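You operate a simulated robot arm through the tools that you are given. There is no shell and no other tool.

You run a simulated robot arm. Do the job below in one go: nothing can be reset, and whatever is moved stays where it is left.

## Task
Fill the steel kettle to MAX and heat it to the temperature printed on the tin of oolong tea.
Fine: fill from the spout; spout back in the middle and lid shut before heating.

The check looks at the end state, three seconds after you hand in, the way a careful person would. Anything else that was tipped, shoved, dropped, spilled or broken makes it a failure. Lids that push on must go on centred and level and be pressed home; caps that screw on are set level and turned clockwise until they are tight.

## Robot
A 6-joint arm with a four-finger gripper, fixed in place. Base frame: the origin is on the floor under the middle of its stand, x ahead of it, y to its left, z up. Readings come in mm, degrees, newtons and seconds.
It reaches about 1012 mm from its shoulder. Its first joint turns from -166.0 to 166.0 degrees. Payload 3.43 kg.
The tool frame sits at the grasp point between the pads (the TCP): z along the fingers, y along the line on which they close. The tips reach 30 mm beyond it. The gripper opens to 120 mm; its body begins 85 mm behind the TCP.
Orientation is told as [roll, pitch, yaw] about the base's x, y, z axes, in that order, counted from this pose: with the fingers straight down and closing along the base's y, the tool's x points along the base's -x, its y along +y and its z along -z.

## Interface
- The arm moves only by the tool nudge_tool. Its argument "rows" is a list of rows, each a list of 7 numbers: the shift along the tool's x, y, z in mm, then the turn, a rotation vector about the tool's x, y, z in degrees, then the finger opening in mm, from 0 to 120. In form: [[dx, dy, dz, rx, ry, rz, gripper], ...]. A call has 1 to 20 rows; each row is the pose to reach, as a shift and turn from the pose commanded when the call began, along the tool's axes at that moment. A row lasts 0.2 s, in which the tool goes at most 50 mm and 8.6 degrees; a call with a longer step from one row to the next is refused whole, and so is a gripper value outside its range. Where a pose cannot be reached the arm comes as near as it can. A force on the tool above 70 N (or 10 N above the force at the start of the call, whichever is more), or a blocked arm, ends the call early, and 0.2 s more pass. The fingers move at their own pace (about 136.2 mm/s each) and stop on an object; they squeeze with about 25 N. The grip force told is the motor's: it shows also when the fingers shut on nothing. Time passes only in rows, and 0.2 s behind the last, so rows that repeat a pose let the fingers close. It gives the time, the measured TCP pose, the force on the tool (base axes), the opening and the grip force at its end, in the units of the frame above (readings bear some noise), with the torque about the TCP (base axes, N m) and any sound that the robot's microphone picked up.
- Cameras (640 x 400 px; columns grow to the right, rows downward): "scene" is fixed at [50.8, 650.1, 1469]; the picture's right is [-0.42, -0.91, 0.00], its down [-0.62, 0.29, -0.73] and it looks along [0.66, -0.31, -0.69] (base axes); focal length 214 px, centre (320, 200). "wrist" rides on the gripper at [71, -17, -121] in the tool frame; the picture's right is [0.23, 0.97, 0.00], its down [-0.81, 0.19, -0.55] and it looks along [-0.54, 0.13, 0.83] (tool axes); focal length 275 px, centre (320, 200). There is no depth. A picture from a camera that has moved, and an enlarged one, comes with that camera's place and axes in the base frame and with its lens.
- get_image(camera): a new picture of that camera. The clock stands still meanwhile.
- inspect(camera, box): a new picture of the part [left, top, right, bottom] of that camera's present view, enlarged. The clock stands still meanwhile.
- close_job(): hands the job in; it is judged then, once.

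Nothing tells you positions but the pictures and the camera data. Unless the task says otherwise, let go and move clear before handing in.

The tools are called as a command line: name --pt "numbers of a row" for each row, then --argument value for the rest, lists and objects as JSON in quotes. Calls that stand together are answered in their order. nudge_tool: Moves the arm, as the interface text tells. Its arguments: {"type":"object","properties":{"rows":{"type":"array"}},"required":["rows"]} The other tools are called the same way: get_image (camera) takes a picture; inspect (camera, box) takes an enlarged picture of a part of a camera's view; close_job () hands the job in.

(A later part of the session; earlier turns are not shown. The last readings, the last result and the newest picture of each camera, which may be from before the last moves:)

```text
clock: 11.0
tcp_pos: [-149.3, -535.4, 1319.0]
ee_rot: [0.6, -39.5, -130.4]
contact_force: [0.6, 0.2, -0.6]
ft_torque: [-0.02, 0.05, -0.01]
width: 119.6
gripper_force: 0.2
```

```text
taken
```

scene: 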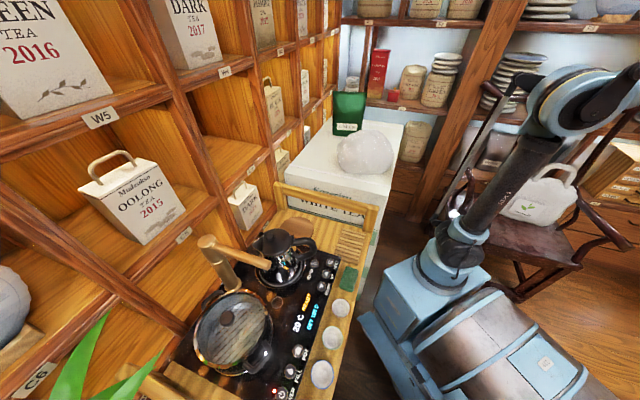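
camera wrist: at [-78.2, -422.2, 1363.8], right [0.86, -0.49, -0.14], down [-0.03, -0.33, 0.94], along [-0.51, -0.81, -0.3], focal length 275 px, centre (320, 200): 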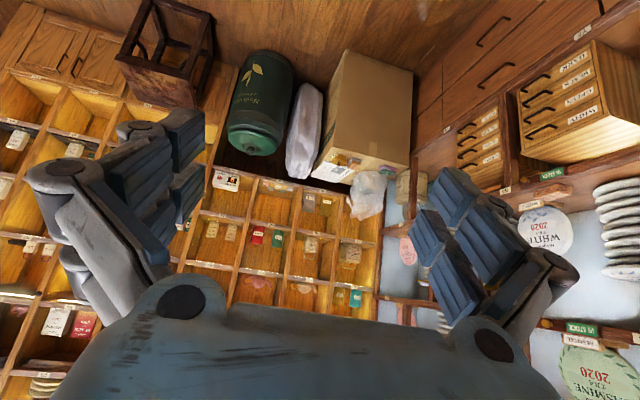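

A wall of small cubbies with coloured tins lies behind the robot. Zooming in on several parts.

inspect --camera "wrist" --box '[180, 150, 400, 320]'

inspect --camera "wrist" --box '[0, 80, 130, 400]'

inspect --camera "wrist" --box '[400, 140, 640, 400]'

inspect --camera "wrist" --box '[200, 40, 440, 220]'

```text
2.35 times, centred on (290, 235) of wrist
camera zoom: at [-78.2, -422.2, 1363.8], right [0.86, -0.49, -0.14], down [-0.03, -0.33, 0.94], along [-0.51, -0.81, -0.3], focal length 648 px, centre (391, 118)
```

zoom: 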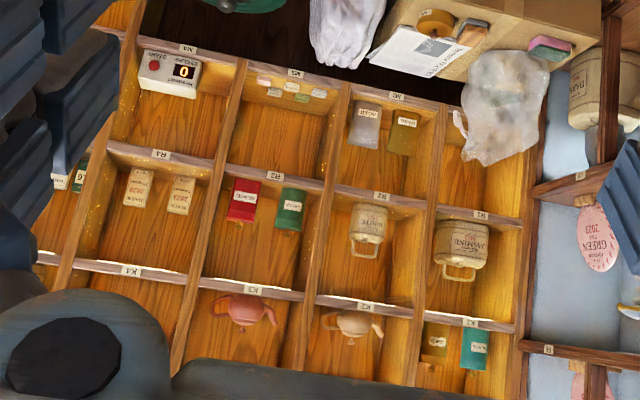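

```text
1.25 times, centred on (65, 240) of wrist
camera zoom: at [-78.2, -422.2, 1363.8], right [0.86, -0.49, -0.14], down [-0.03, -0.33, 0.94], along [-0.51, -0.81, -0.3], focal length 344 px, centre (639, 150)
```

zoom: 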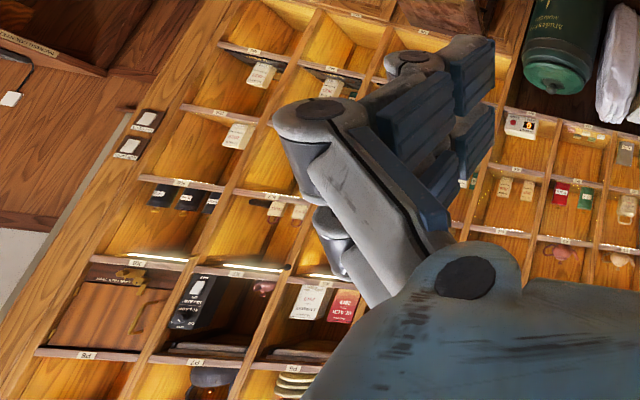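

```text
1.54 times, centred on (520, 270) of wrist
camera zoom: at [-78.2, -422.2, 1363.8], right [0.86, -0.49, -0.14], down [-0.03, -0.33, 0.94], along [-0.51, -0.81, -0.3], focal length 424 px, centre (12, 92)
```

zoom: 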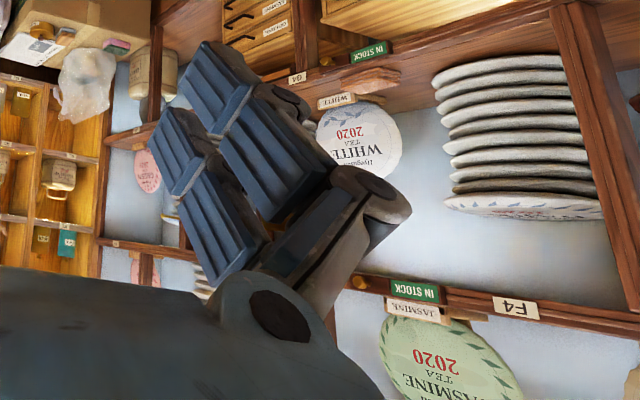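

```text
2.22 times, centred on (320, 130) of wrist
camera zoom: at [-78.2, -422.2, 1363.8], right [0.86, -0.49, -0.14], down [-0.03, -0.33, 0.94], along [-0.51, -0.81, -0.3], focal length 612 px, centre (320, 356)
```

zoom: 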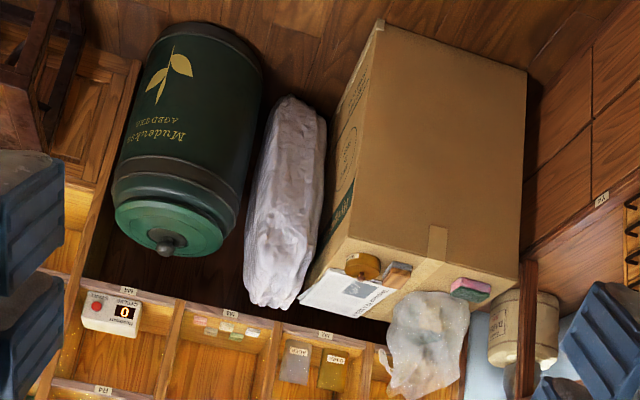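

There are small labelled tins in the cubbies (R1–R4, K, etc.). I'll zoom harder to read them.

inspect --camera "wrist" --box '[180, 200, 300, 290]'

inspect --camera "wrist" --box '[270, 180, 390, 320]'

inspect --camera "wrist" --box '[0, 100, 100, 200]'

inspect --camera "wrist" --box '[0, 200, 110, 400]'

nudge_tool --pt "-13.8 -44.7 11.6 3.215 0 3.83 120" --pt "-24.7 -91.0 20.7 6.43 0 7.66 120" --pt "-32.4 -138.4 27.2 9.645 0 11.49 120" --pt "-36.9 -186.4 30.9 12.86 0 15.32 120" --pt "-38.2 -234.8 32.1 16.075 0 19.15 120"

get_image --camera "wrist"

get_image --camera "scene"

```text
4.44 times, centred on (240, 245) of wrist
camera zoom: at [-78.2, -422.2, 1363.8], right [0.86, -0.49, -0.14], down [-0.03, -0.33, 0.94], along [-0.51, -0.81, -0.3], focal length 1224 px, centre (676, 0)
```

zoom: 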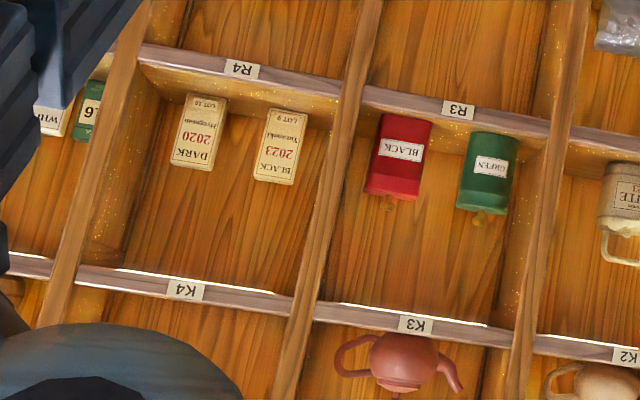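

```text
2.86 times, centred on (330, 250) of wrist
camera zoom: at [-78.2, -422.2, 1363.8], right [0.86, -0.49, -0.14], down [-0.03, -0.33, 0.94], along [-0.51, -0.81, -0.3], focal length 786 px, centre (291, 57)
```

zoom: 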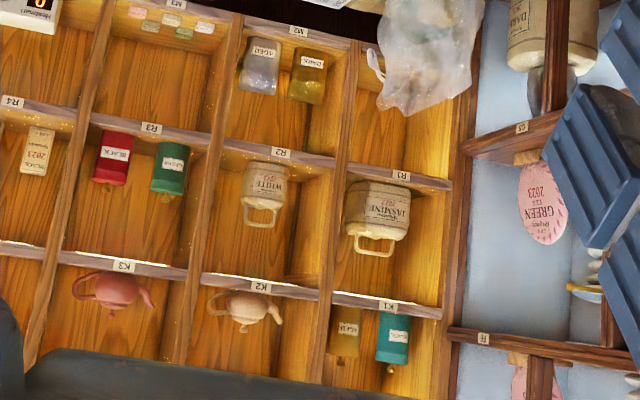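

```text
4.00 times, centred on (50, 150) of wrist
camera zoom: at [-78.2, -422.2, 1363.8], right [0.86, -0.49, -0.14], down [-0.03, -0.33, 0.94], along [-0.51, -0.81, -0.3], focal length 1101 px, centre (1400, 400)
```

zoom: 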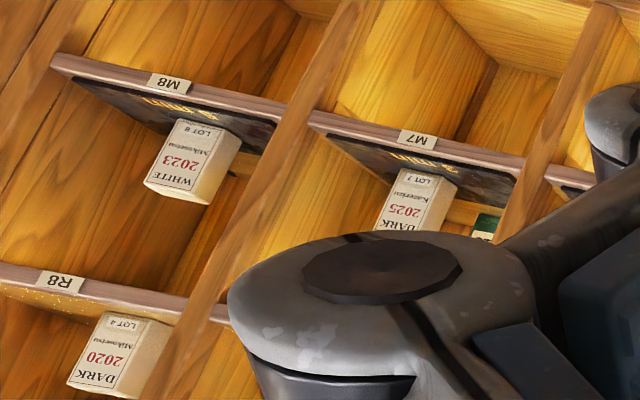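

```text
2.00 times, centred on (55, 300) of wrist
camera zoom: at [-78.2, -422.2, 1363.8], right [0.86, -0.49, -0.14], down [-0.03, -0.33, 0.94], along [-0.51, -0.81, -0.3], focal length 551 px, centre (850, 0)
```

zoom: 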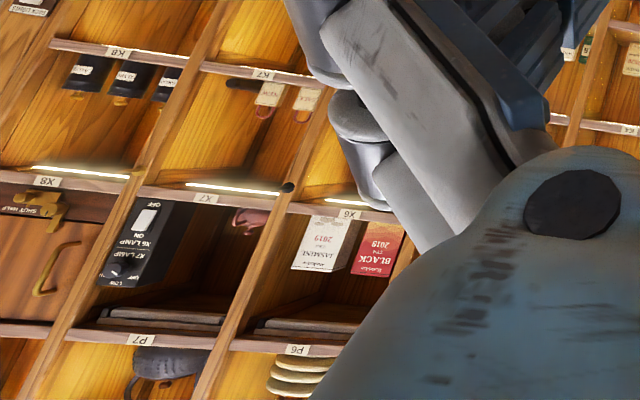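

```text
clock: 12.2
tcp_pos: [-361.8, -424.2, 1317.4]
ee_rot: [0.3, -39.6, -155.2]
contact_force: [1.2, 0.6, -0.1]
ft_torque: [0.01, 0.04, 0.02]
width: 119.9
gripper_force: 0.1
```

```text
taken
camera wrist: at [-249.3, -352.4, 1363.1], right [0.57, -0.81, -0.14], down [-0.17, -0.29, 0.94], along [-0.8, -0.52, -0.3], focal length 275 px, centre (320, 200)
```

wrist: 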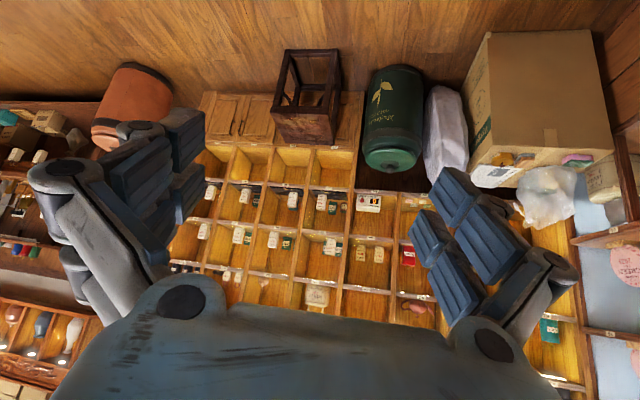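

```text
taken
```

scene: 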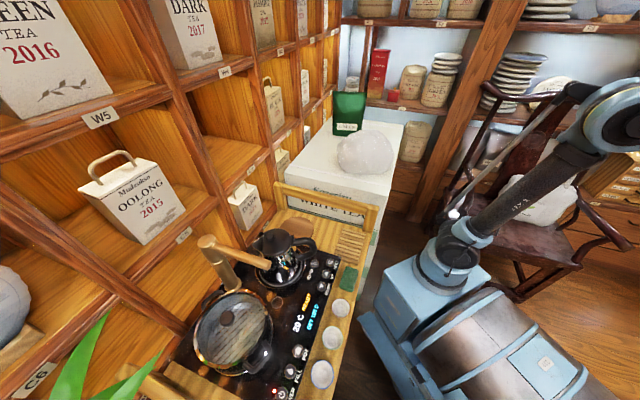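

More of the back wall is visible. Zooming into the labelled tins and the left counter.

inspect --camera "wrist" --box '[190, 170, 290, 240]'

inspect --camera "wrist" --box '[270, 170, 370, 240]'

inspect --camera "wrist" --box '[180, 220, 300, 310]'

inspect --camera "wrist" --box '[290, 230, 440, 320]'

inspect --camera "wrist" --box '[0, 60, 180, 200]'

inspect --camera "wrist" --box '[0, 200, 130, 400]'

inspect --camera "wrist" --box '[500, 180, 640, 380]'

```text
5.71 times, centred on (240, 205) of wrist
camera zoom: at [-249.3, -352.4, 1363.1], right [0.57, -0.81, -0.14], down [-0.17, -0.29, 0.94], along [-0.8, -0.52, -0.3], focal length 1573 px, centre (777, 171)
```

zoom: 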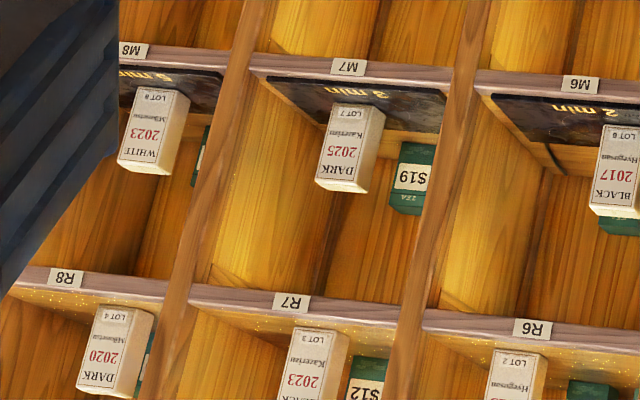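

```text
5.71 times, centred on (320, 205) of wrist
camera zoom: at [-249.3, -352.4, 1363.1], right [0.57, -0.81, -0.14], down [-0.17, -0.29, 0.94], along [-0.8, -0.52, -0.3], focal length 1573 px, centre (320, 171)
```

zoom: 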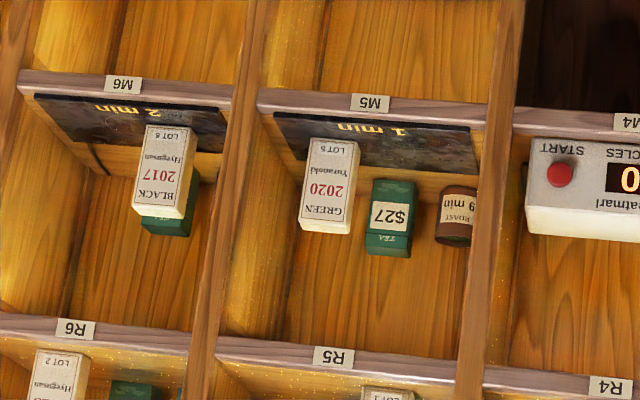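

```text
4.44 times, centred on (240, 265) of wrist
camera zoom: at [-249.3, -352.4, 1363.1], right [0.57, -0.81, -0.14], down [-0.17, -0.29, 0.94], along [-0.8, -0.52, -0.3], focal length 1224 px, centre (676, -89)
```

zoom: 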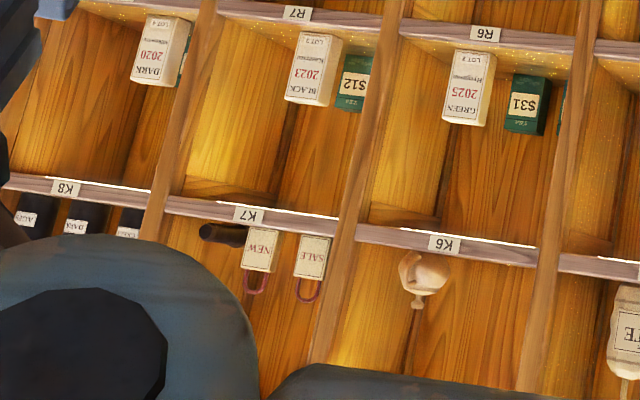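

```text
4.27 times, centred on (365, 275) of wrist
camera zoom: at [-249.3, -352.4, 1363.1], right [0.57, -0.81, -0.14], down [-0.17, -0.29, 0.94], along [-0.8, -0.52, -0.3], focal length 1174 px, centre (128, -120)
```

zoom: 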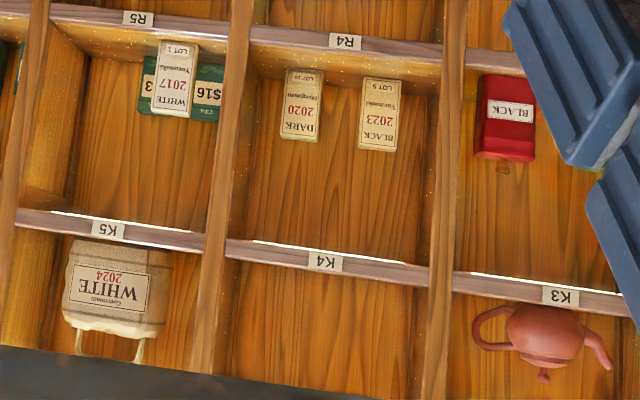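

```text
2.86 times, centred on (90, 130) of wrist
camera zoom: at [-249.3, -352.4, 1363.1], right [0.57, -0.81, -0.14], down [-0.17, -0.29, 0.94], along [-0.8, -0.52, -0.3], focal length 786 px, centre (977, 400)
```

zoom: 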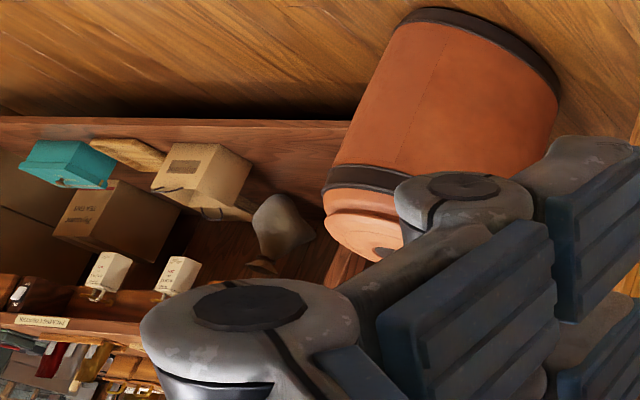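

```text
2.00 times, centred on (65, 300) of wrist
camera zoom: at [-249.3, -352.4, 1363.1], right [0.57, -0.81, -0.14], down [-0.17, -0.29, 0.94], along [-0.8, -0.52, -0.3], focal length 551 px, centre (830, 0)
```

zoom: 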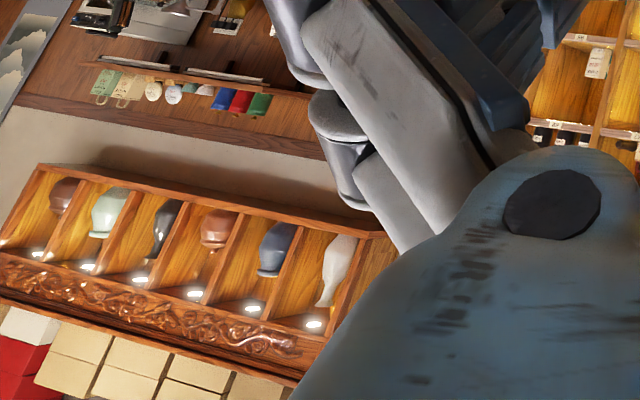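

```text
2.00 times, centred on (570, 280) of wrist
camera zoom: at [-249.3, -352.4, 1363.1], right [0.57, -0.81, -0.14], down [-0.17, -0.29, 0.94], along [-0.8, -0.52, -0.3], focal length 551 px, centre (-180, 40)
```

zoom: 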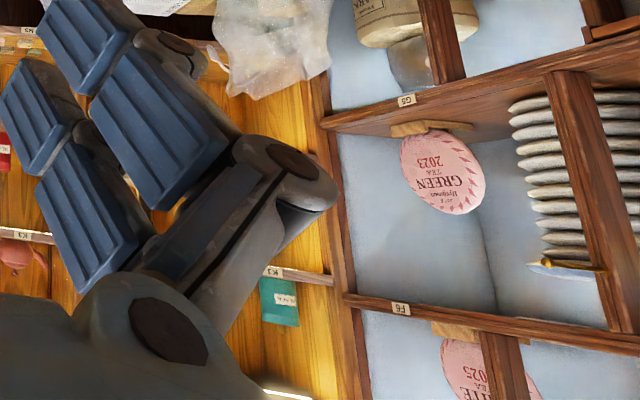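

A shelf on the left holds several small tins. I'll sweep another 25°, then zoom.

nudge_tool --pt "-13.8 -44.7 11.6 3.215 0 3.83 120" --pt "-24.7 -91.0 20.7 6.43 0 7.66 120" --pt "-32.4 -138.4 27.2 9.645 0 11.49 120" --pt "-36.9 -186.4 30.9 12.86 0 15.32 120" --pt "-38.2 -234.8 32.1 16.075 0 19.15 120"

get_image --camera "wrist"

inspect --camera "wrist" --box '[0, 0, 220, 180]'

inspect --camera "wrist" --box '[0, 180, 220, 400]'

inspect --camera "wrist" --box '[180, 60, 440, 310]'

```text
clock: 13.4
tcp_pos: [-503.8, -230.0, 1316.7]
ee_rot: [0.0, -39.3, -179.9]
contact_force: [0.5, -0.4, -0.1]
ft_torque: [0.02, 0.02, -0.04]
width: 119.7
gripper_force: 0.1
```

```text
taken
camera wrist: at [-370.0, -213.2, 1361.7], right [0.18, -0.97, -0.15], down [-0.28, -0.19, 0.94], along [-0.94, -0.13, -0.3], focal length 275 px, centre (320, 200)
```

wrist: 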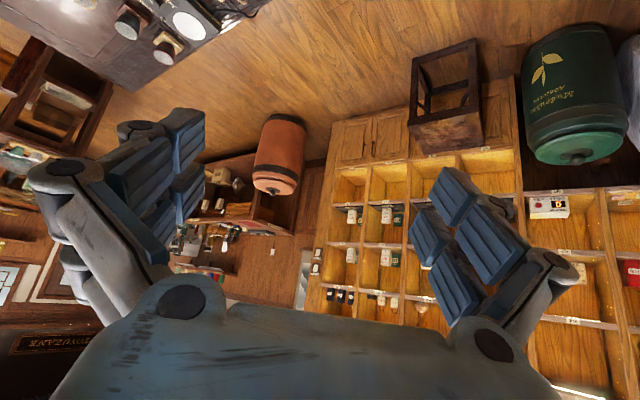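

```text
2.22 times, centred on (110, 90) of wrist
camera zoom: at [-370.0, -213.2, 1361.7], right [0.18, -0.97, -0.15], down [-0.28, -0.19, 0.94], along [-0.94, -0.13, -0.3], focal length 612 px, centre (787, 444)
```

zoom: 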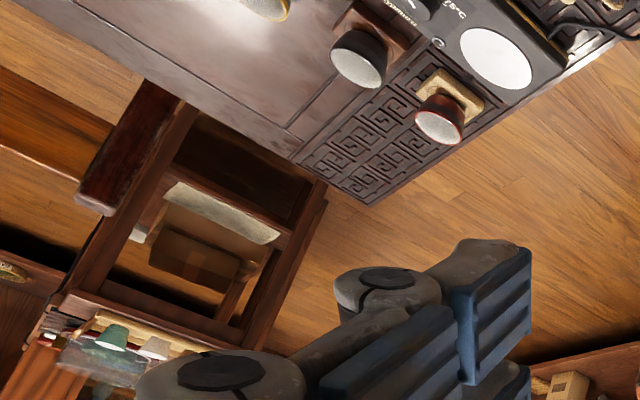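

```text
1.82 times, centred on (110, 290) of wrist
camera zoom: at [-370.0, -213.2, 1361.7], right [0.18, -0.97, -0.15], down [-0.28, -0.19, 0.94], along [-0.94, -0.13, -0.3], focal length 500 px, centre (702, 36)
```

zoom: 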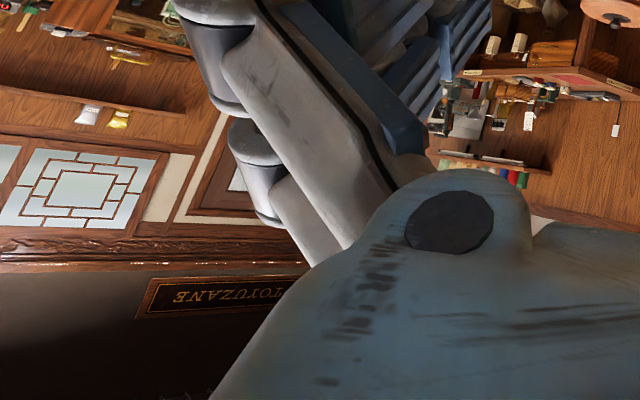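

```text
1.60 times, centred on (310, 185) of wrist
camera zoom: at [-370.0, -213.2, 1361.7], right [0.18, -0.97, -0.15], down [-0.28, -0.19, 0.94], along [-0.94, -0.13, -0.3], focal length 440 px, centre (336, 224)
```

zoom: 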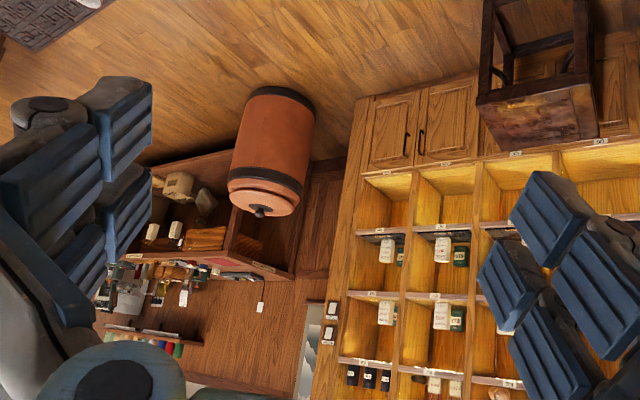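

A dark tea tray/table with appliances sits nearby at the upper left (towards −x, +y). I'll zoom in and tilt the camera down to see it.

inspect --camera "wrist" --box '[40, 0, 280, 80]'

nudge_tool --pt "0 0 0 0 8 0 120" --pt "0 0 0 0 16 0 120" --pt "0 0 0 0 24 0 120" --pt "0 0 0 0 32 0 120"

get_image --camera "wrist"

```text
2.67 times, centred on (160, 40) of wrist
camera zoom: at [-370.0, -213.2, 1361.7], right [0.18, -0.97, -0.15], down [-0.28, -0.19, 0.94], along [-0.94, -0.13, -0.3], focal length 734 px, centre (747, 627)
```

zoom: 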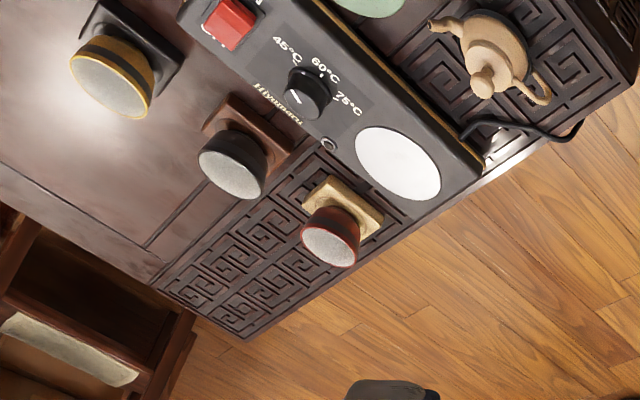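

```text
clock: 14.4
tcp_pos: [-470.3, -219.9, 1277.5]
ee_rot: [-0.1, -7.2, -179.8]
contact_force: [-0.8, -0.6, -1.0]
ft_torque: [0.04, -0.05, 0.04]
width: 119.7
gripper_force: 0.1
out of reach, approached as far as the arm can: row 3, 4
```

```text
taken
camera wrist: at [-383.8, -202.1, 1386.4], right [0.23, -0.97, -0.03], down [-0.73, -0.19, 0.65], along [-0.64, -0.13, -0.76], focal length 275 px, centre (320, 200)
```

wrist: 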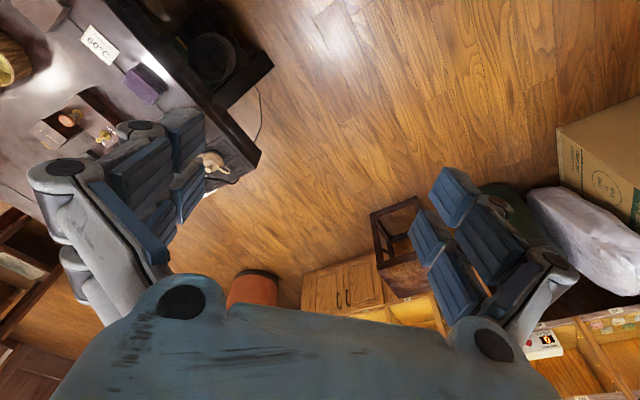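

A tea table with cards and small objects is on the left (−x,+y). Zooming there.

inspect --camera "wrist" --box '[0, 0, 280, 180]'

inspect --camera "wrist" --box '[20, 60, 140, 160]'

inspect --camera "wrist" --box '[0, 180, 80, 400]'

```text
2.22 times, centred on (140, 90) of wrist
camera zoom: at [-383.8, -202.1, 1386.4], right [0.23, -0.97, -0.03], down [-0.73, -0.19, 0.65], along [-0.64, -0.13, -0.76], focal length 612 px, centre (720, 444)
```

zoom: 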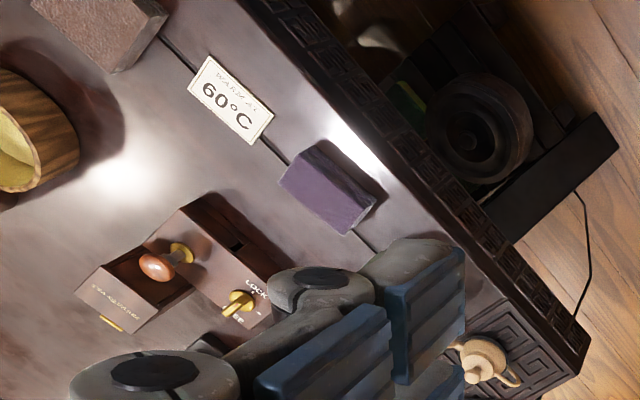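

```text
4.00 times, centred on (80, 110) of wrist
camera zoom: at [-383.8, -202.1, 1386.4], right [0.23, -0.97, -0.03], down [-0.73, -0.19, 0.65], along [-0.64, -0.13, -0.76], focal length 1101 px, centre (1280, 560)
```

zoom: 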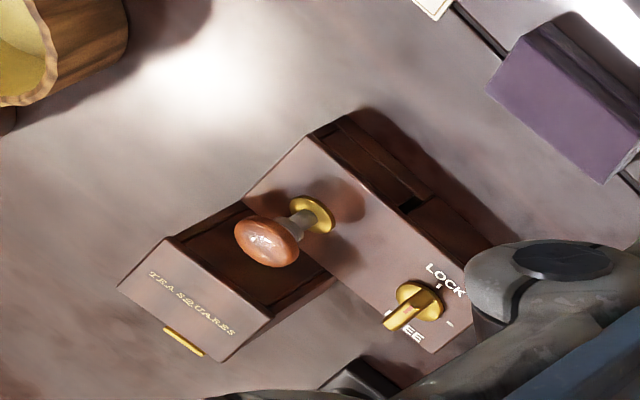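

```text
1.82 times, centred on (40, 290) of wrist
camera zoom: at [-383.8, -202.1, 1386.4], right [0.23, -0.97, -0.03], down [-0.73, -0.19, 0.65], along [-0.64, -0.13, -0.76], focal length 500 px, centre (829, 36)
```

zoom: 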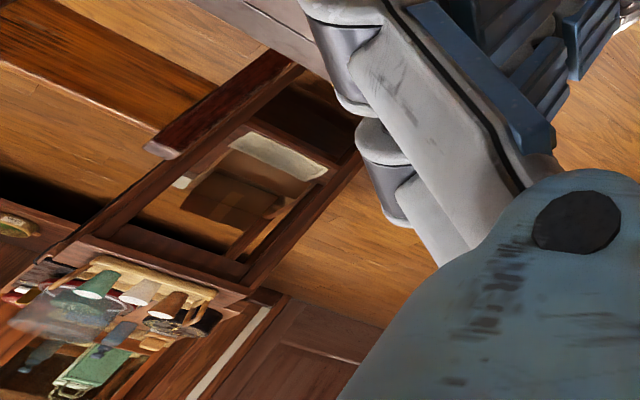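

This tea table belongs at −x,+y; I'll go back around to view it and the left side of the station from the other direction. First I restore the pitch and sweep back.

nudge_tool --pt "0 0 0 0 -8 0 120" --pt "0 0 0 0 -16 0 120" --pt "0 0 0 0 -24 0 120" --pt "0 0 0 0 -32 0 120" --pt "0 0 0 0 -32 0 120"

nudge_tool --pt "16.9 43.1 -14.1 -3.215 0 -3.83 120" --pt "36.5 84.2 -30.6 -6.43 0 -7.66 120" --pt "58.8 122.8 -49.3 -9.645 0 -11.49 120" --pt "83.6 158.8 -70.2 -12.86 0 -15.32 120" --pt "110.8 191.8 -93.0 -16.075 0 -19.15 120" --pt "139.9 221.6 -117.5 -19.29 0 -22.98 120" --pt "171.0 248 -143.6 -22.505 0 -26.81 120" --pt "203.8 270.7 -171.1 -25.72 0 -30.64 120" --pt "237.9 289.7 -199.7 -28.935 0 -34.47 120" --pt "273.2 304.6 -229.4 -32.15 0 -38.3 120" --pt "309.4 315.5 -259.7 -35.365 0 -42.13 120" --pt "346.1 322.2 -290.5 -38.58 0 -45.96 120" --pt "383.2 324.8 -321.6 -41.795 0 -49.79 120" --pt "420.2 323.1 -352.7 -45.01 0 -53.62 120" --pt "457.0 317.2 -383.6 -48.225 0 -57.45 120" --pt "493.3 307.1 -414.1 -51.44 0 -61.28 120" --pt "528.8 293 -443.9 -54.655 0 -65.11 120" --pt "563.2 274.8 -472.7 -57.87 0 -68.94 120" --pt "596.2 252.8 -500.4 -61.085 0 -72.77 120" --pt "627.7 227.2 -526.9 -64.3 0 -76.6 120"

```text
clock: 15.6
tcp_pos: [-470.8, -219.7, 1283.6]
ee_rot: [-0.1, -39.5, -179.9]
contact_force: [0.7, -0.2, 0.4]
ft_torque: [-0.04, 0.03, -0.02]
width: 119.8
gripper_force: 0.0
```

```text
clock: 19.8
tcp_pos: [352.9, -445.7, 1291.9]
ee_rot: [0.6, -40.2, -80.4]
contact_force: [-1.0, -0.2, -0.7]
ft_torque: [0.02, 0.01, -0.01]
width: 120.0
gripper_force: 0.1
```

Continuing the return sweep.

nudge_tool --pt "16.9 43.1 -14.1 -3.215 0 -3.83 120" --pt "36.5 84.2 -30.6 -6.43 0 -7.66 120" --pt "58.8 122.8 -49.3 -9.645 0 -11.49 120" --pt "83.6 158.8 -70.2 -12.86 0 -15.32 120" --pt "110.8 191.8 -93.0 -16.075 0 -19.15 120" --pt "139.9 221.6 -117.5 -19.29 0 -22.98 120" --pt "171.0 248 -143.6 -22.505 0 -26.81 120" --pt "203.8 270.7 -171.1 -25.72 0 -30.64 120" --pt "237.9 289.7 -199.7 -28.935 0 -34.47 120" --pt "273.2 304.6 -229.4 -32.15 0 -38.3 120" --pt "309.4 315.5 -259.7 -35.365 0 -42.13 120" --pt "346.1 322.2 -290.5 -38.58 0 -45.96 120" --pt "383.2 324.8 -321.6 -41.795 0 -49.79 120" --pt "420.2 323.1 -352.7 -45.01 0 -53.62 120" --pt "457.0 317.2 -383.6 -48.225 0 -57.45 120" --pt "493.3 307.1 -414.1 -51.44 0 -61.28 120" --pt "528.8 293 -443.9 -54.655 0 -65.11 120" --pt "563.2 274.8 -472.7 -57.87 0 -68.94 120" --pt "596.2 252.8 -500.4 -61.085 0 -72.77 120" --pt "627.7 227.2 -526.9 -64.3 0 -76.6 120"

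get_image --camera "wrist"

```text
clock: 24.0
tcp_pos: [429.5, 400.1, 1294.9]
ee_rot: [-0.1, -40.7, 20.2]
contact_force: [0.0, -1.2, -0.6]
ft_torque: [0.04, -0.02, 0.0]
width: 120.1
gripper_force: 0.1
```

```text
taken
camera wrist: at [311.3, 338.0, 1338.3], right [-0.5, 0.85, -0.15], down [0.17, 0.27, 0.95], along [0.85, 0.45, -0.28], focal length 275 px, centre (320, 200)
```

wrist: 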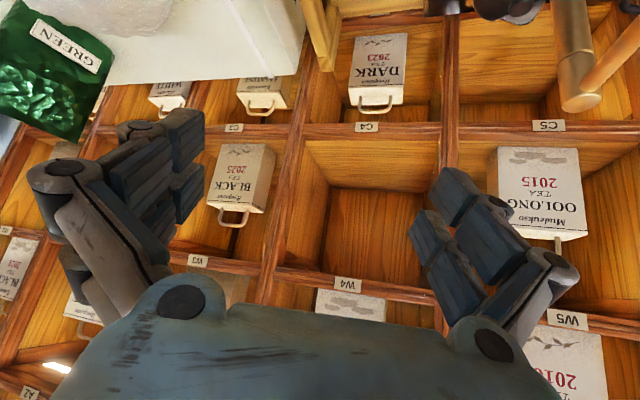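

Back on the station side. I continue anticlockwise in steps, watching for the plant and lamp.

nudge_tool --pt "16.9 43.1 -14.1 -3.215 0 -3.83 120" --pt "36.5 84.2 -30.6 -6.43 0 -7.66 120" --pt "58.8 122.8 -49.3 -9.645 0 -11.49 120" --pt "83.6 158.8 -70.2 -12.86 0 -15.32 120" --pt "110.8 191.8 -93.0 -16.075 0 -19.15 120" --pt "139.9 221.6 -117.5 -19.29 0 -22.98 120" --pt "171.0 248 -143.6 -22.505 0 -26.81 120" --pt "203.8 270.7 -171.1 -25.72 0 -30.64 120"

get_image --camera "wrist"

get_image --camera "scene"

```text
clock: 25.8
tcp_pos: [84.7, 564.8, 1290.1]
ee_rot: [-0.6, -40.4, 60.5]
contact_force: [0.6, 0.0, -0.3]
ft_torque: [-0.01, 0.03, 0.04]
width: 120.1
gripper_force: 0.1
```

```text
taken
camera wrist: at [34.2, 442.2, 1333.8], right [-0.93, 0.33, -0.16], down [-0.04, 0.32, 0.94], along [0.36, 0.89, -0.29], focal length 275 px, centre (320, 200)
```

wrist: 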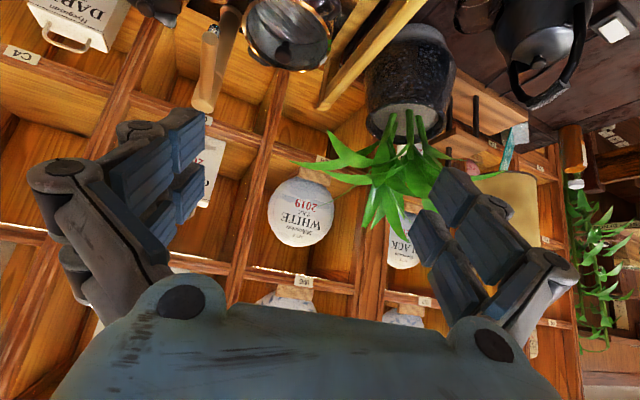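

```text
taken
```

scene: 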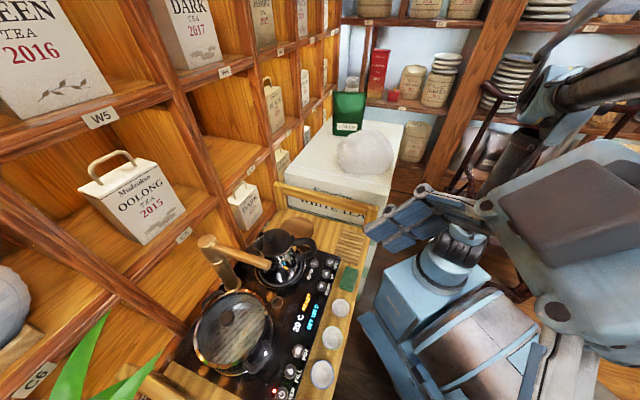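

Another (black iron) kettle and the tea table are at the upper right. I'll zoom there and pan further left.

inspect --camera "wrist" --box '[440, 0, 640, 180]'

nudge_tool --pt "0 0 0 -5 0 -6 120" --pt "0 0 0 -10 0 -12 120" --pt "0 0 0 -15 0 -18 120" --pt "0 0 0 -20 0 -24 120" --pt "0 0 0 -25 0 -30 120"

get_image --camera "wrist"

```text
2.22 times, centred on (540, 90) of wrist
camera zoom: at [34.2, 442.2, 1333.8], right [-0.93, 0.33, -0.16], down [-0.04, 0.32, 0.94], along [0.36, 0.89, -0.29], focal length 612 px, centre (-169, 444)
```

zoom: 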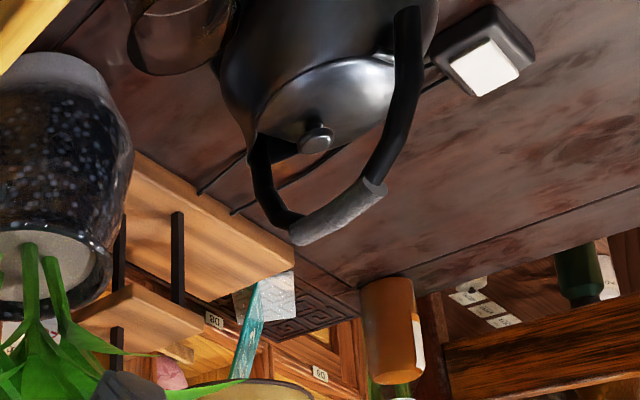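

```text
clock: 27.0
tcp_pos: [86.5, 563.0, 1290.8]
ee_rot: [-0.9, -40.0, 99.7]
contact_force: [-0.6, 0.8, 0.7]
ft_torque: [-0.03, -0.02, 0.0]
width: 119.9
gripper_force: 0.0
```

```text
taken
camera wrist: at [124.2, 435.5, 1335.5], right [-0.93, -0.33, -0.16], down [-0.24, 0.23, 0.94], along [-0.27, 0.92, -0.29], focal length 275 px, centre (320, 200)
```

wrist: 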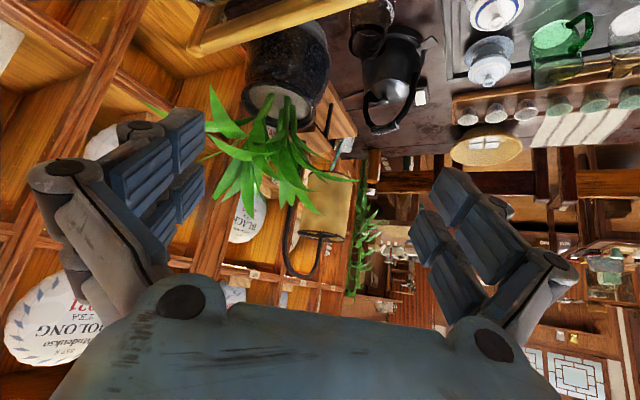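

A long tea table with teaware is on this side. I'll pan and tilt down over it.

inspect --camera "wrist" --box '[320, 0, 640, 200]'

nudge_tool --pt "0 0 0 0 8 0 120" --pt "0 0 0 0 16 0 120" --pt "0 0 0 0 24 0 120" --pt "0 0 0 0 32 0 120"

get_image --camera "wrist"

```text
2.00 times, centred on (480, 100) of wrist
camera zoom: at [124.2, 435.5, 1335.5], right [-0.93, -0.33, -0.16], down [-0.24, 0.23, 0.94], along [-0.27, 0.92, -0.29], focal length 551 px, centre (0, 400)
```

zoom: 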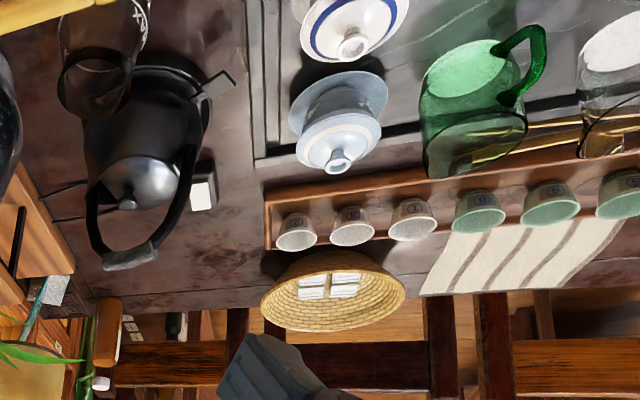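

```text
clock: 28.0
tcp_pos: [85.7, 562.7, 1290.9]
ee_rot: [-0.8, -7.9, 99.2]
contact_force: [0.4, -0.4, -0.2]
ft_torque: [0.04, 0.02, -0.02]
width: 120.0
gripper_force: 0.0
```

```text
taken
camera wrist: at [115.8, 478.8, 1398.7], right [-0.92, -0.38, -0.04], down [-0.31, 0.69, 0.66], along [-0.22, 0.62, -0.75], focal length 275 px, centre (320, 200)
```

wrist: 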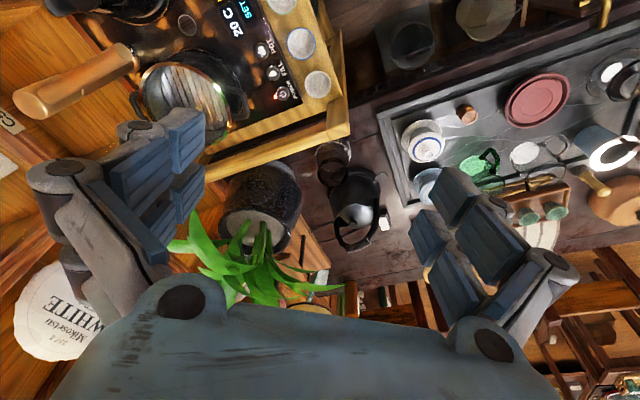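

The tea table has many items. Panning further over it.

inspect --camera "wrist" --box '[300, 0, 640, 270]'

nudge_tool --pt "0 0 0 0 0 -8 120" --pt "0 0 0 0 0 -16 120" --pt "0 0 0 0 0 -24 120" --pt "0 0 0 0 0 -32 120" --pt "0 0 0 0 0 -40 120"

get_image --camera "wrist"

```text
1.48 times, centred on (470, 135) of wrist
camera zoom: at [115.8, 478.8, 1398.7], right [-0.92, -0.38, -0.04], down [-0.31, 0.69, 0.66], along [-0.22, 0.62, -0.75], focal length 408 px, centre (98, 296)
```

zoom: 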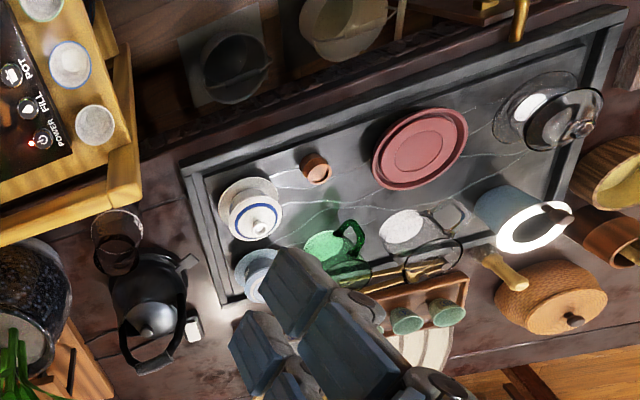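

```text
clock: 29.2
tcp_pos: [86.6, 561.9, 1290.6]
ee_rot: [-5.7, -5.6, 139.7]
contact_force: [-0.6, 0.5, 0.4]
ft_torque: [-0.01, -0.02, 0.02]
width: 120.0
gripper_force: 0.1
```

```text
taken
camera wrist: at [152.7, 512.7, 1402.5], right [-0.46, -0.88, -0.12], down [-0.73, 0.3, 0.61], along [-0.5, 0.37, -0.79], focal length 275 px, centre (320, 200)
```

wrist: 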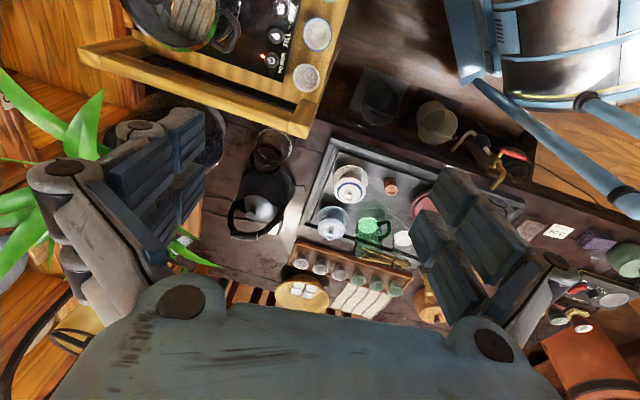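

I'll zoom on the tea table and what lies beyond, looking for a tin labelled oolong.

inspect --camera "wrist" --box '[220, 90, 430, 310]'

inspect --camera "wrist" --box '[430, 90, 640, 300]'

inspect --camera "wrist" --box '[500, 250, 640, 400]'

nudge_tool --pt "0 0 0 0 -8 0 120" --pt "0 0 0 0 -16 0 120" --pt "0 0 0 0 -24 0 120" --pt "0 0 0 0 -32 0 120"

get_image --camera "wrist"

```text
1.82 times, centred on (325, 200) of wrist
camera zoom: at [152.7, 512.7, 1402.5], right [-0.46, -0.88, -0.12], down [-0.73, 0.3, 0.61], along [-0.5, 0.37, -0.79], focal length 500 px, centre (311, 200)
```

zoom: 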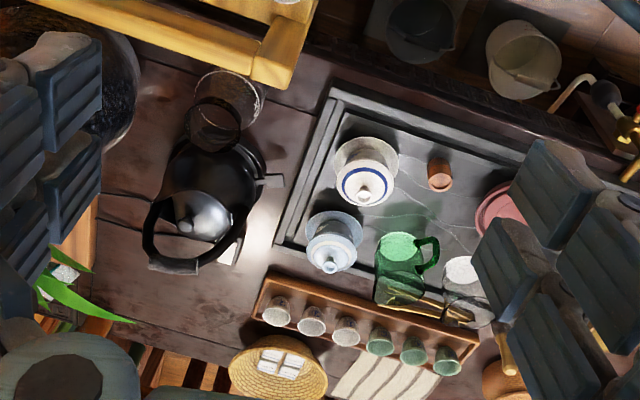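

```text
1.90 times, centred on (535, 195) of wrist
camera zoom: at [152.7, 512.7, 1402.5], right [-0.46, -0.88, -0.12], down [-0.73, 0.3, 0.61], along [-0.5, 0.37, -0.79], focal length 524 px, centre (-90, 210)
```

zoom: 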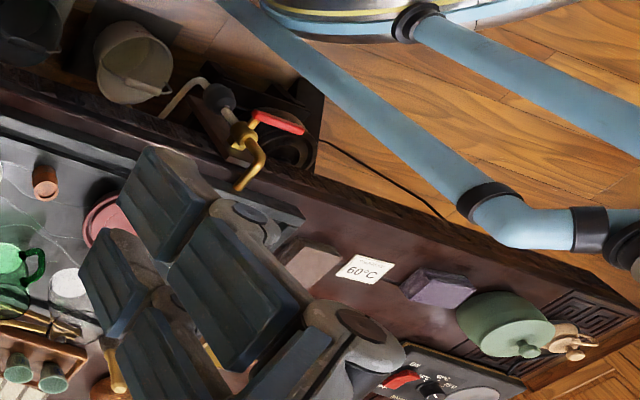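

```text
2.67 times, centred on (570, 325) of wrist
camera zoom: at [152.7, 512.7, 1402.5], right [-0.46, -0.88, -0.12], down [-0.73, 0.3, 0.61], along [-0.5, 0.37, -0.79], focal length 734 px, centre (-347, -133)
```

zoom: 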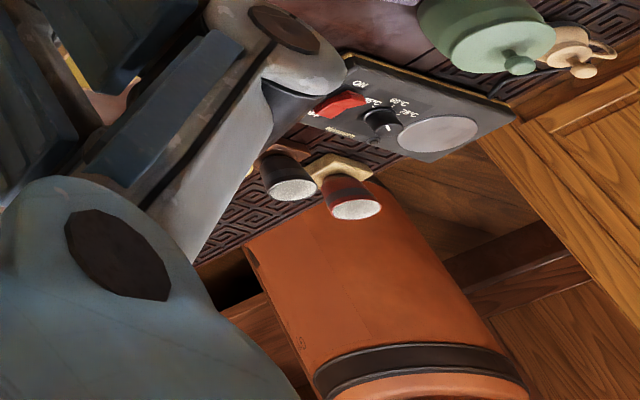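

```text
clock: 30.2
tcp_pos: [86.2, 562.5, 1291.1]
ee_rot: [-7.2, -37.5, 143.2]
contact_force: [-0.4, 1.1, -0.2]
ft_torque: [0.02, 0.0, -0.01]
width: 120.2
gripper_force: 0.1
```

```text
taken
camera wrist: at [192.6, 485.6, 1342.0], right [-0.49, -0.84, -0.24], down [-0.41, -0.02, 0.91], along [-0.77, 0.54, -0.34], focal length 275 px, centre (320, 200)
```

wrist: 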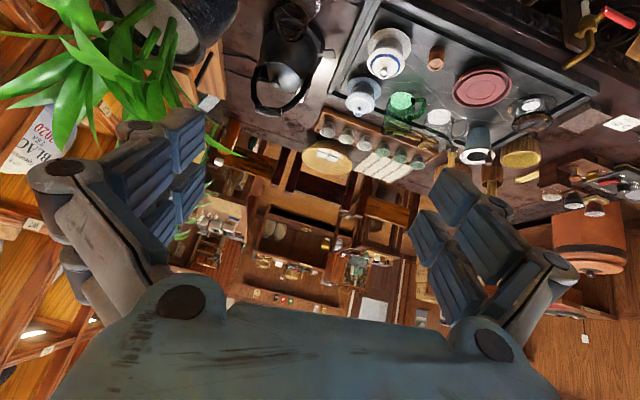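

There are far cabinets with small tins. Zooming in.

inspect --camera "wrist" --box '[180, 180, 300, 310]'

inspect --camera "wrist" --box '[280, 180, 440, 330]'

inspect --camera "wrist" --box '[0, 60, 120, 400]'

inspect --camera "wrist" --box '[440, 80, 640, 340]'

```text
3.08 times, centred on (240, 245) of wrist
camera zoom: at [192.6, 485.6, 1342.0], right [-0.49, -0.84, -0.24], down [-0.41, -0.02, 0.91], along [-0.77, 0.54, -0.34], focal length 847 px, centre (566, 62)
```

zoom: 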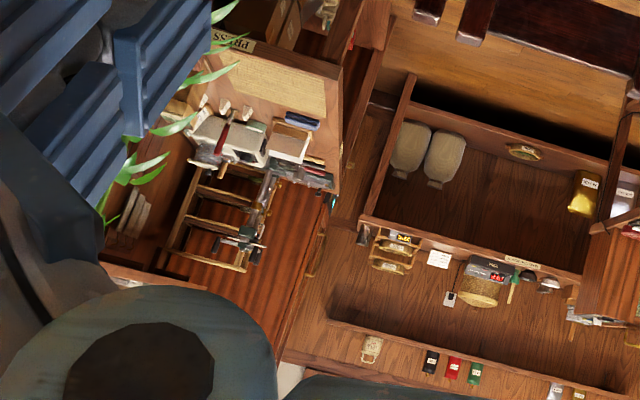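

```text
2.67 times, centred on (360, 255) of wrist
camera zoom: at [192.6, 485.6, 1342.0], right [-0.49, -0.84, -0.24], down [-0.41, -0.02, 0.91], along [-0.77, 0.54, -0.34], focal length 734 px, centre (213, 53)
```

zoom: 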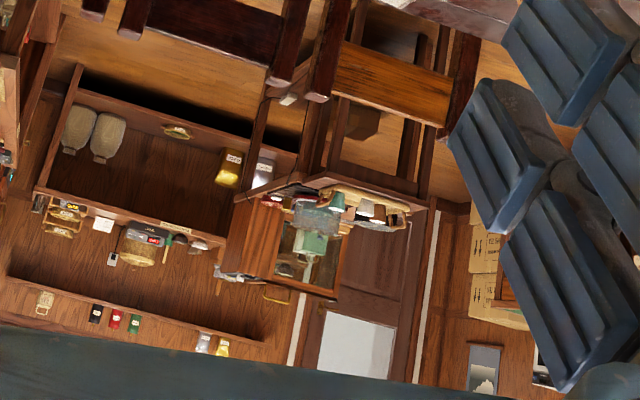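

```text
1.18 times, centred on (60, 230) of wrist
camera zoom: at [192.6, 485.6, 1342.0], right [-0.49, -0.84, -0.24], down [-0.41, -0.02, 0.91], along [-0.77, 0.54, -0.34], focal length 324 px, centre (626, 165)
```

zoom: 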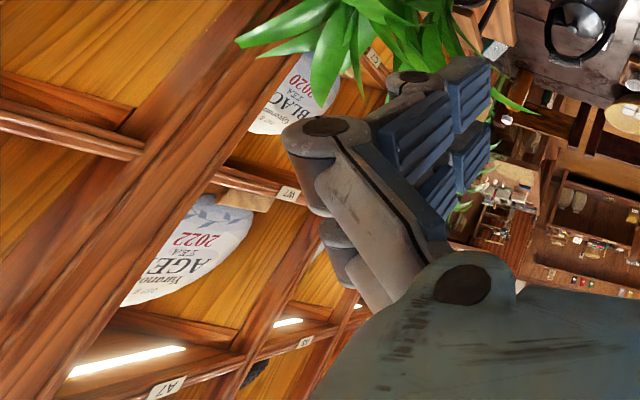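

```text
1.54 times, centred on (540, 210) of wrist
camera zoom: at [192.6, 485.6, 1342.0], right [-0.49, -0.84, -0.24], down [-0.41, -0.02, 0.91], along [-0.77, 0.54, -0.34], focal length 424 px, centre (-18, 185)
```

zoom: 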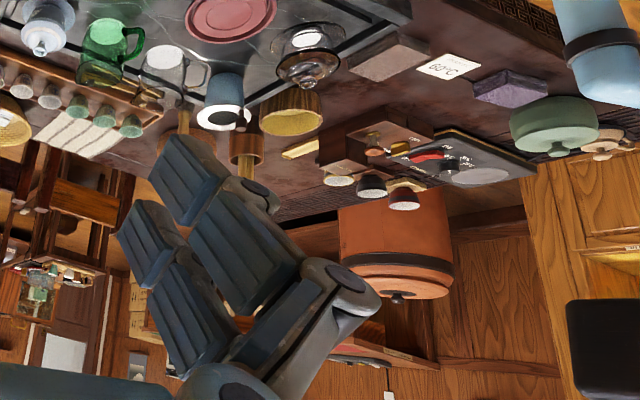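

Zooming strongly at the small coloured tins on the far shelf.

inspect --camera "wrist" --box '[248, 285, 300, 310]'

inspect --camera "wrist" --box '[250, 255, 350, 315]'

inspect --camera "wrist" --box '[325, 225, 405, 290]'

inspect --camera "wrist" --box '[300, 230, 350, 260]'

```text
12.31 times, centred on (274, 298) of wrist
camera zoom: at [192.6, 485.6, 1342.0], right [-0.49, -0.84, -0.24], down [-0.41, -0.02, 0.91], along [-0.77, 0.54, -0.34], focal length 3388 px, centre (886, -1000)
```

zoom: 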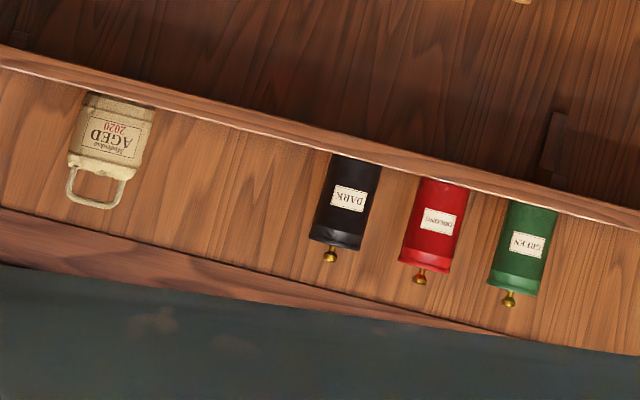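

```text
6.40 times, centred on (300, 285) of wrist
camera zoom: at [192.6, 485.6, 1342.0], right [-0.49, -0.84, -0.24], down [-0.41, -0.02, 0.91], along [-0.77, 0.54, -0.34], focal length 1762 px, centre (448, -344)
```

zoom: 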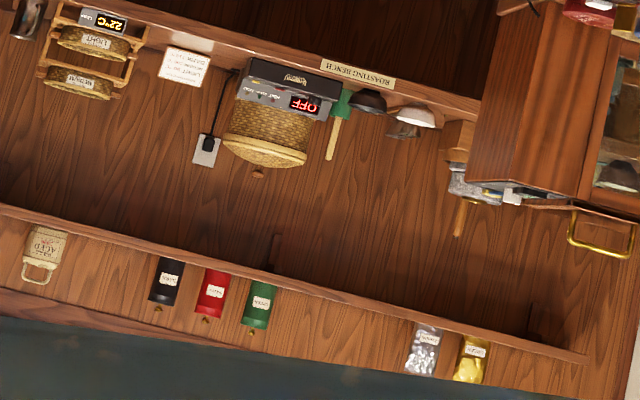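

```text
6.15 times, centred on (365, 258) of wrist
camera zoom: at [192.6, 485.6, 1342.0], right [-0.49, -0.84, -0.24], down [-0.41, -0.02, 0.91], along [-0.77, 0.54, -0.34], focal length 1694 px, centre (43, -154)
```

zoom: 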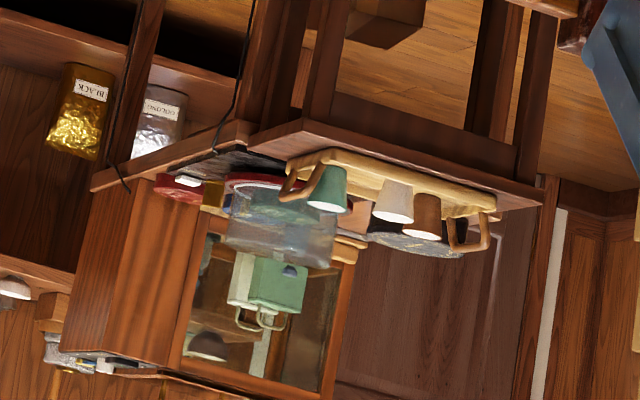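

```text
12.80 times, centred on (325, 245) of wrist
camera zoom: at [192.6, 485.6, 1342.0], right [-0.49, -0.84, -0.24], down [-0.41, -0.02, 0.91], along [-0.77, 0.54, -0.34], focal length 3524 px, centre (256, -376)
```

zoom: 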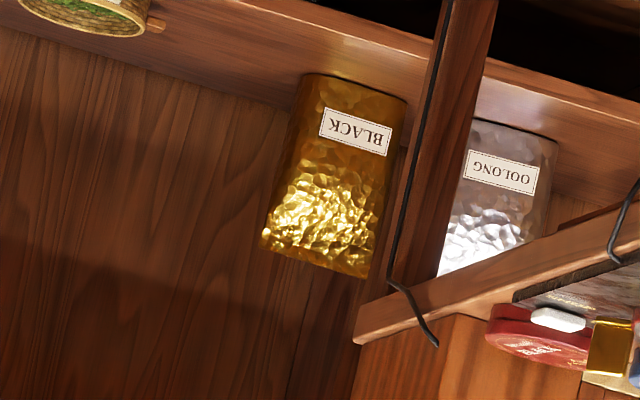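

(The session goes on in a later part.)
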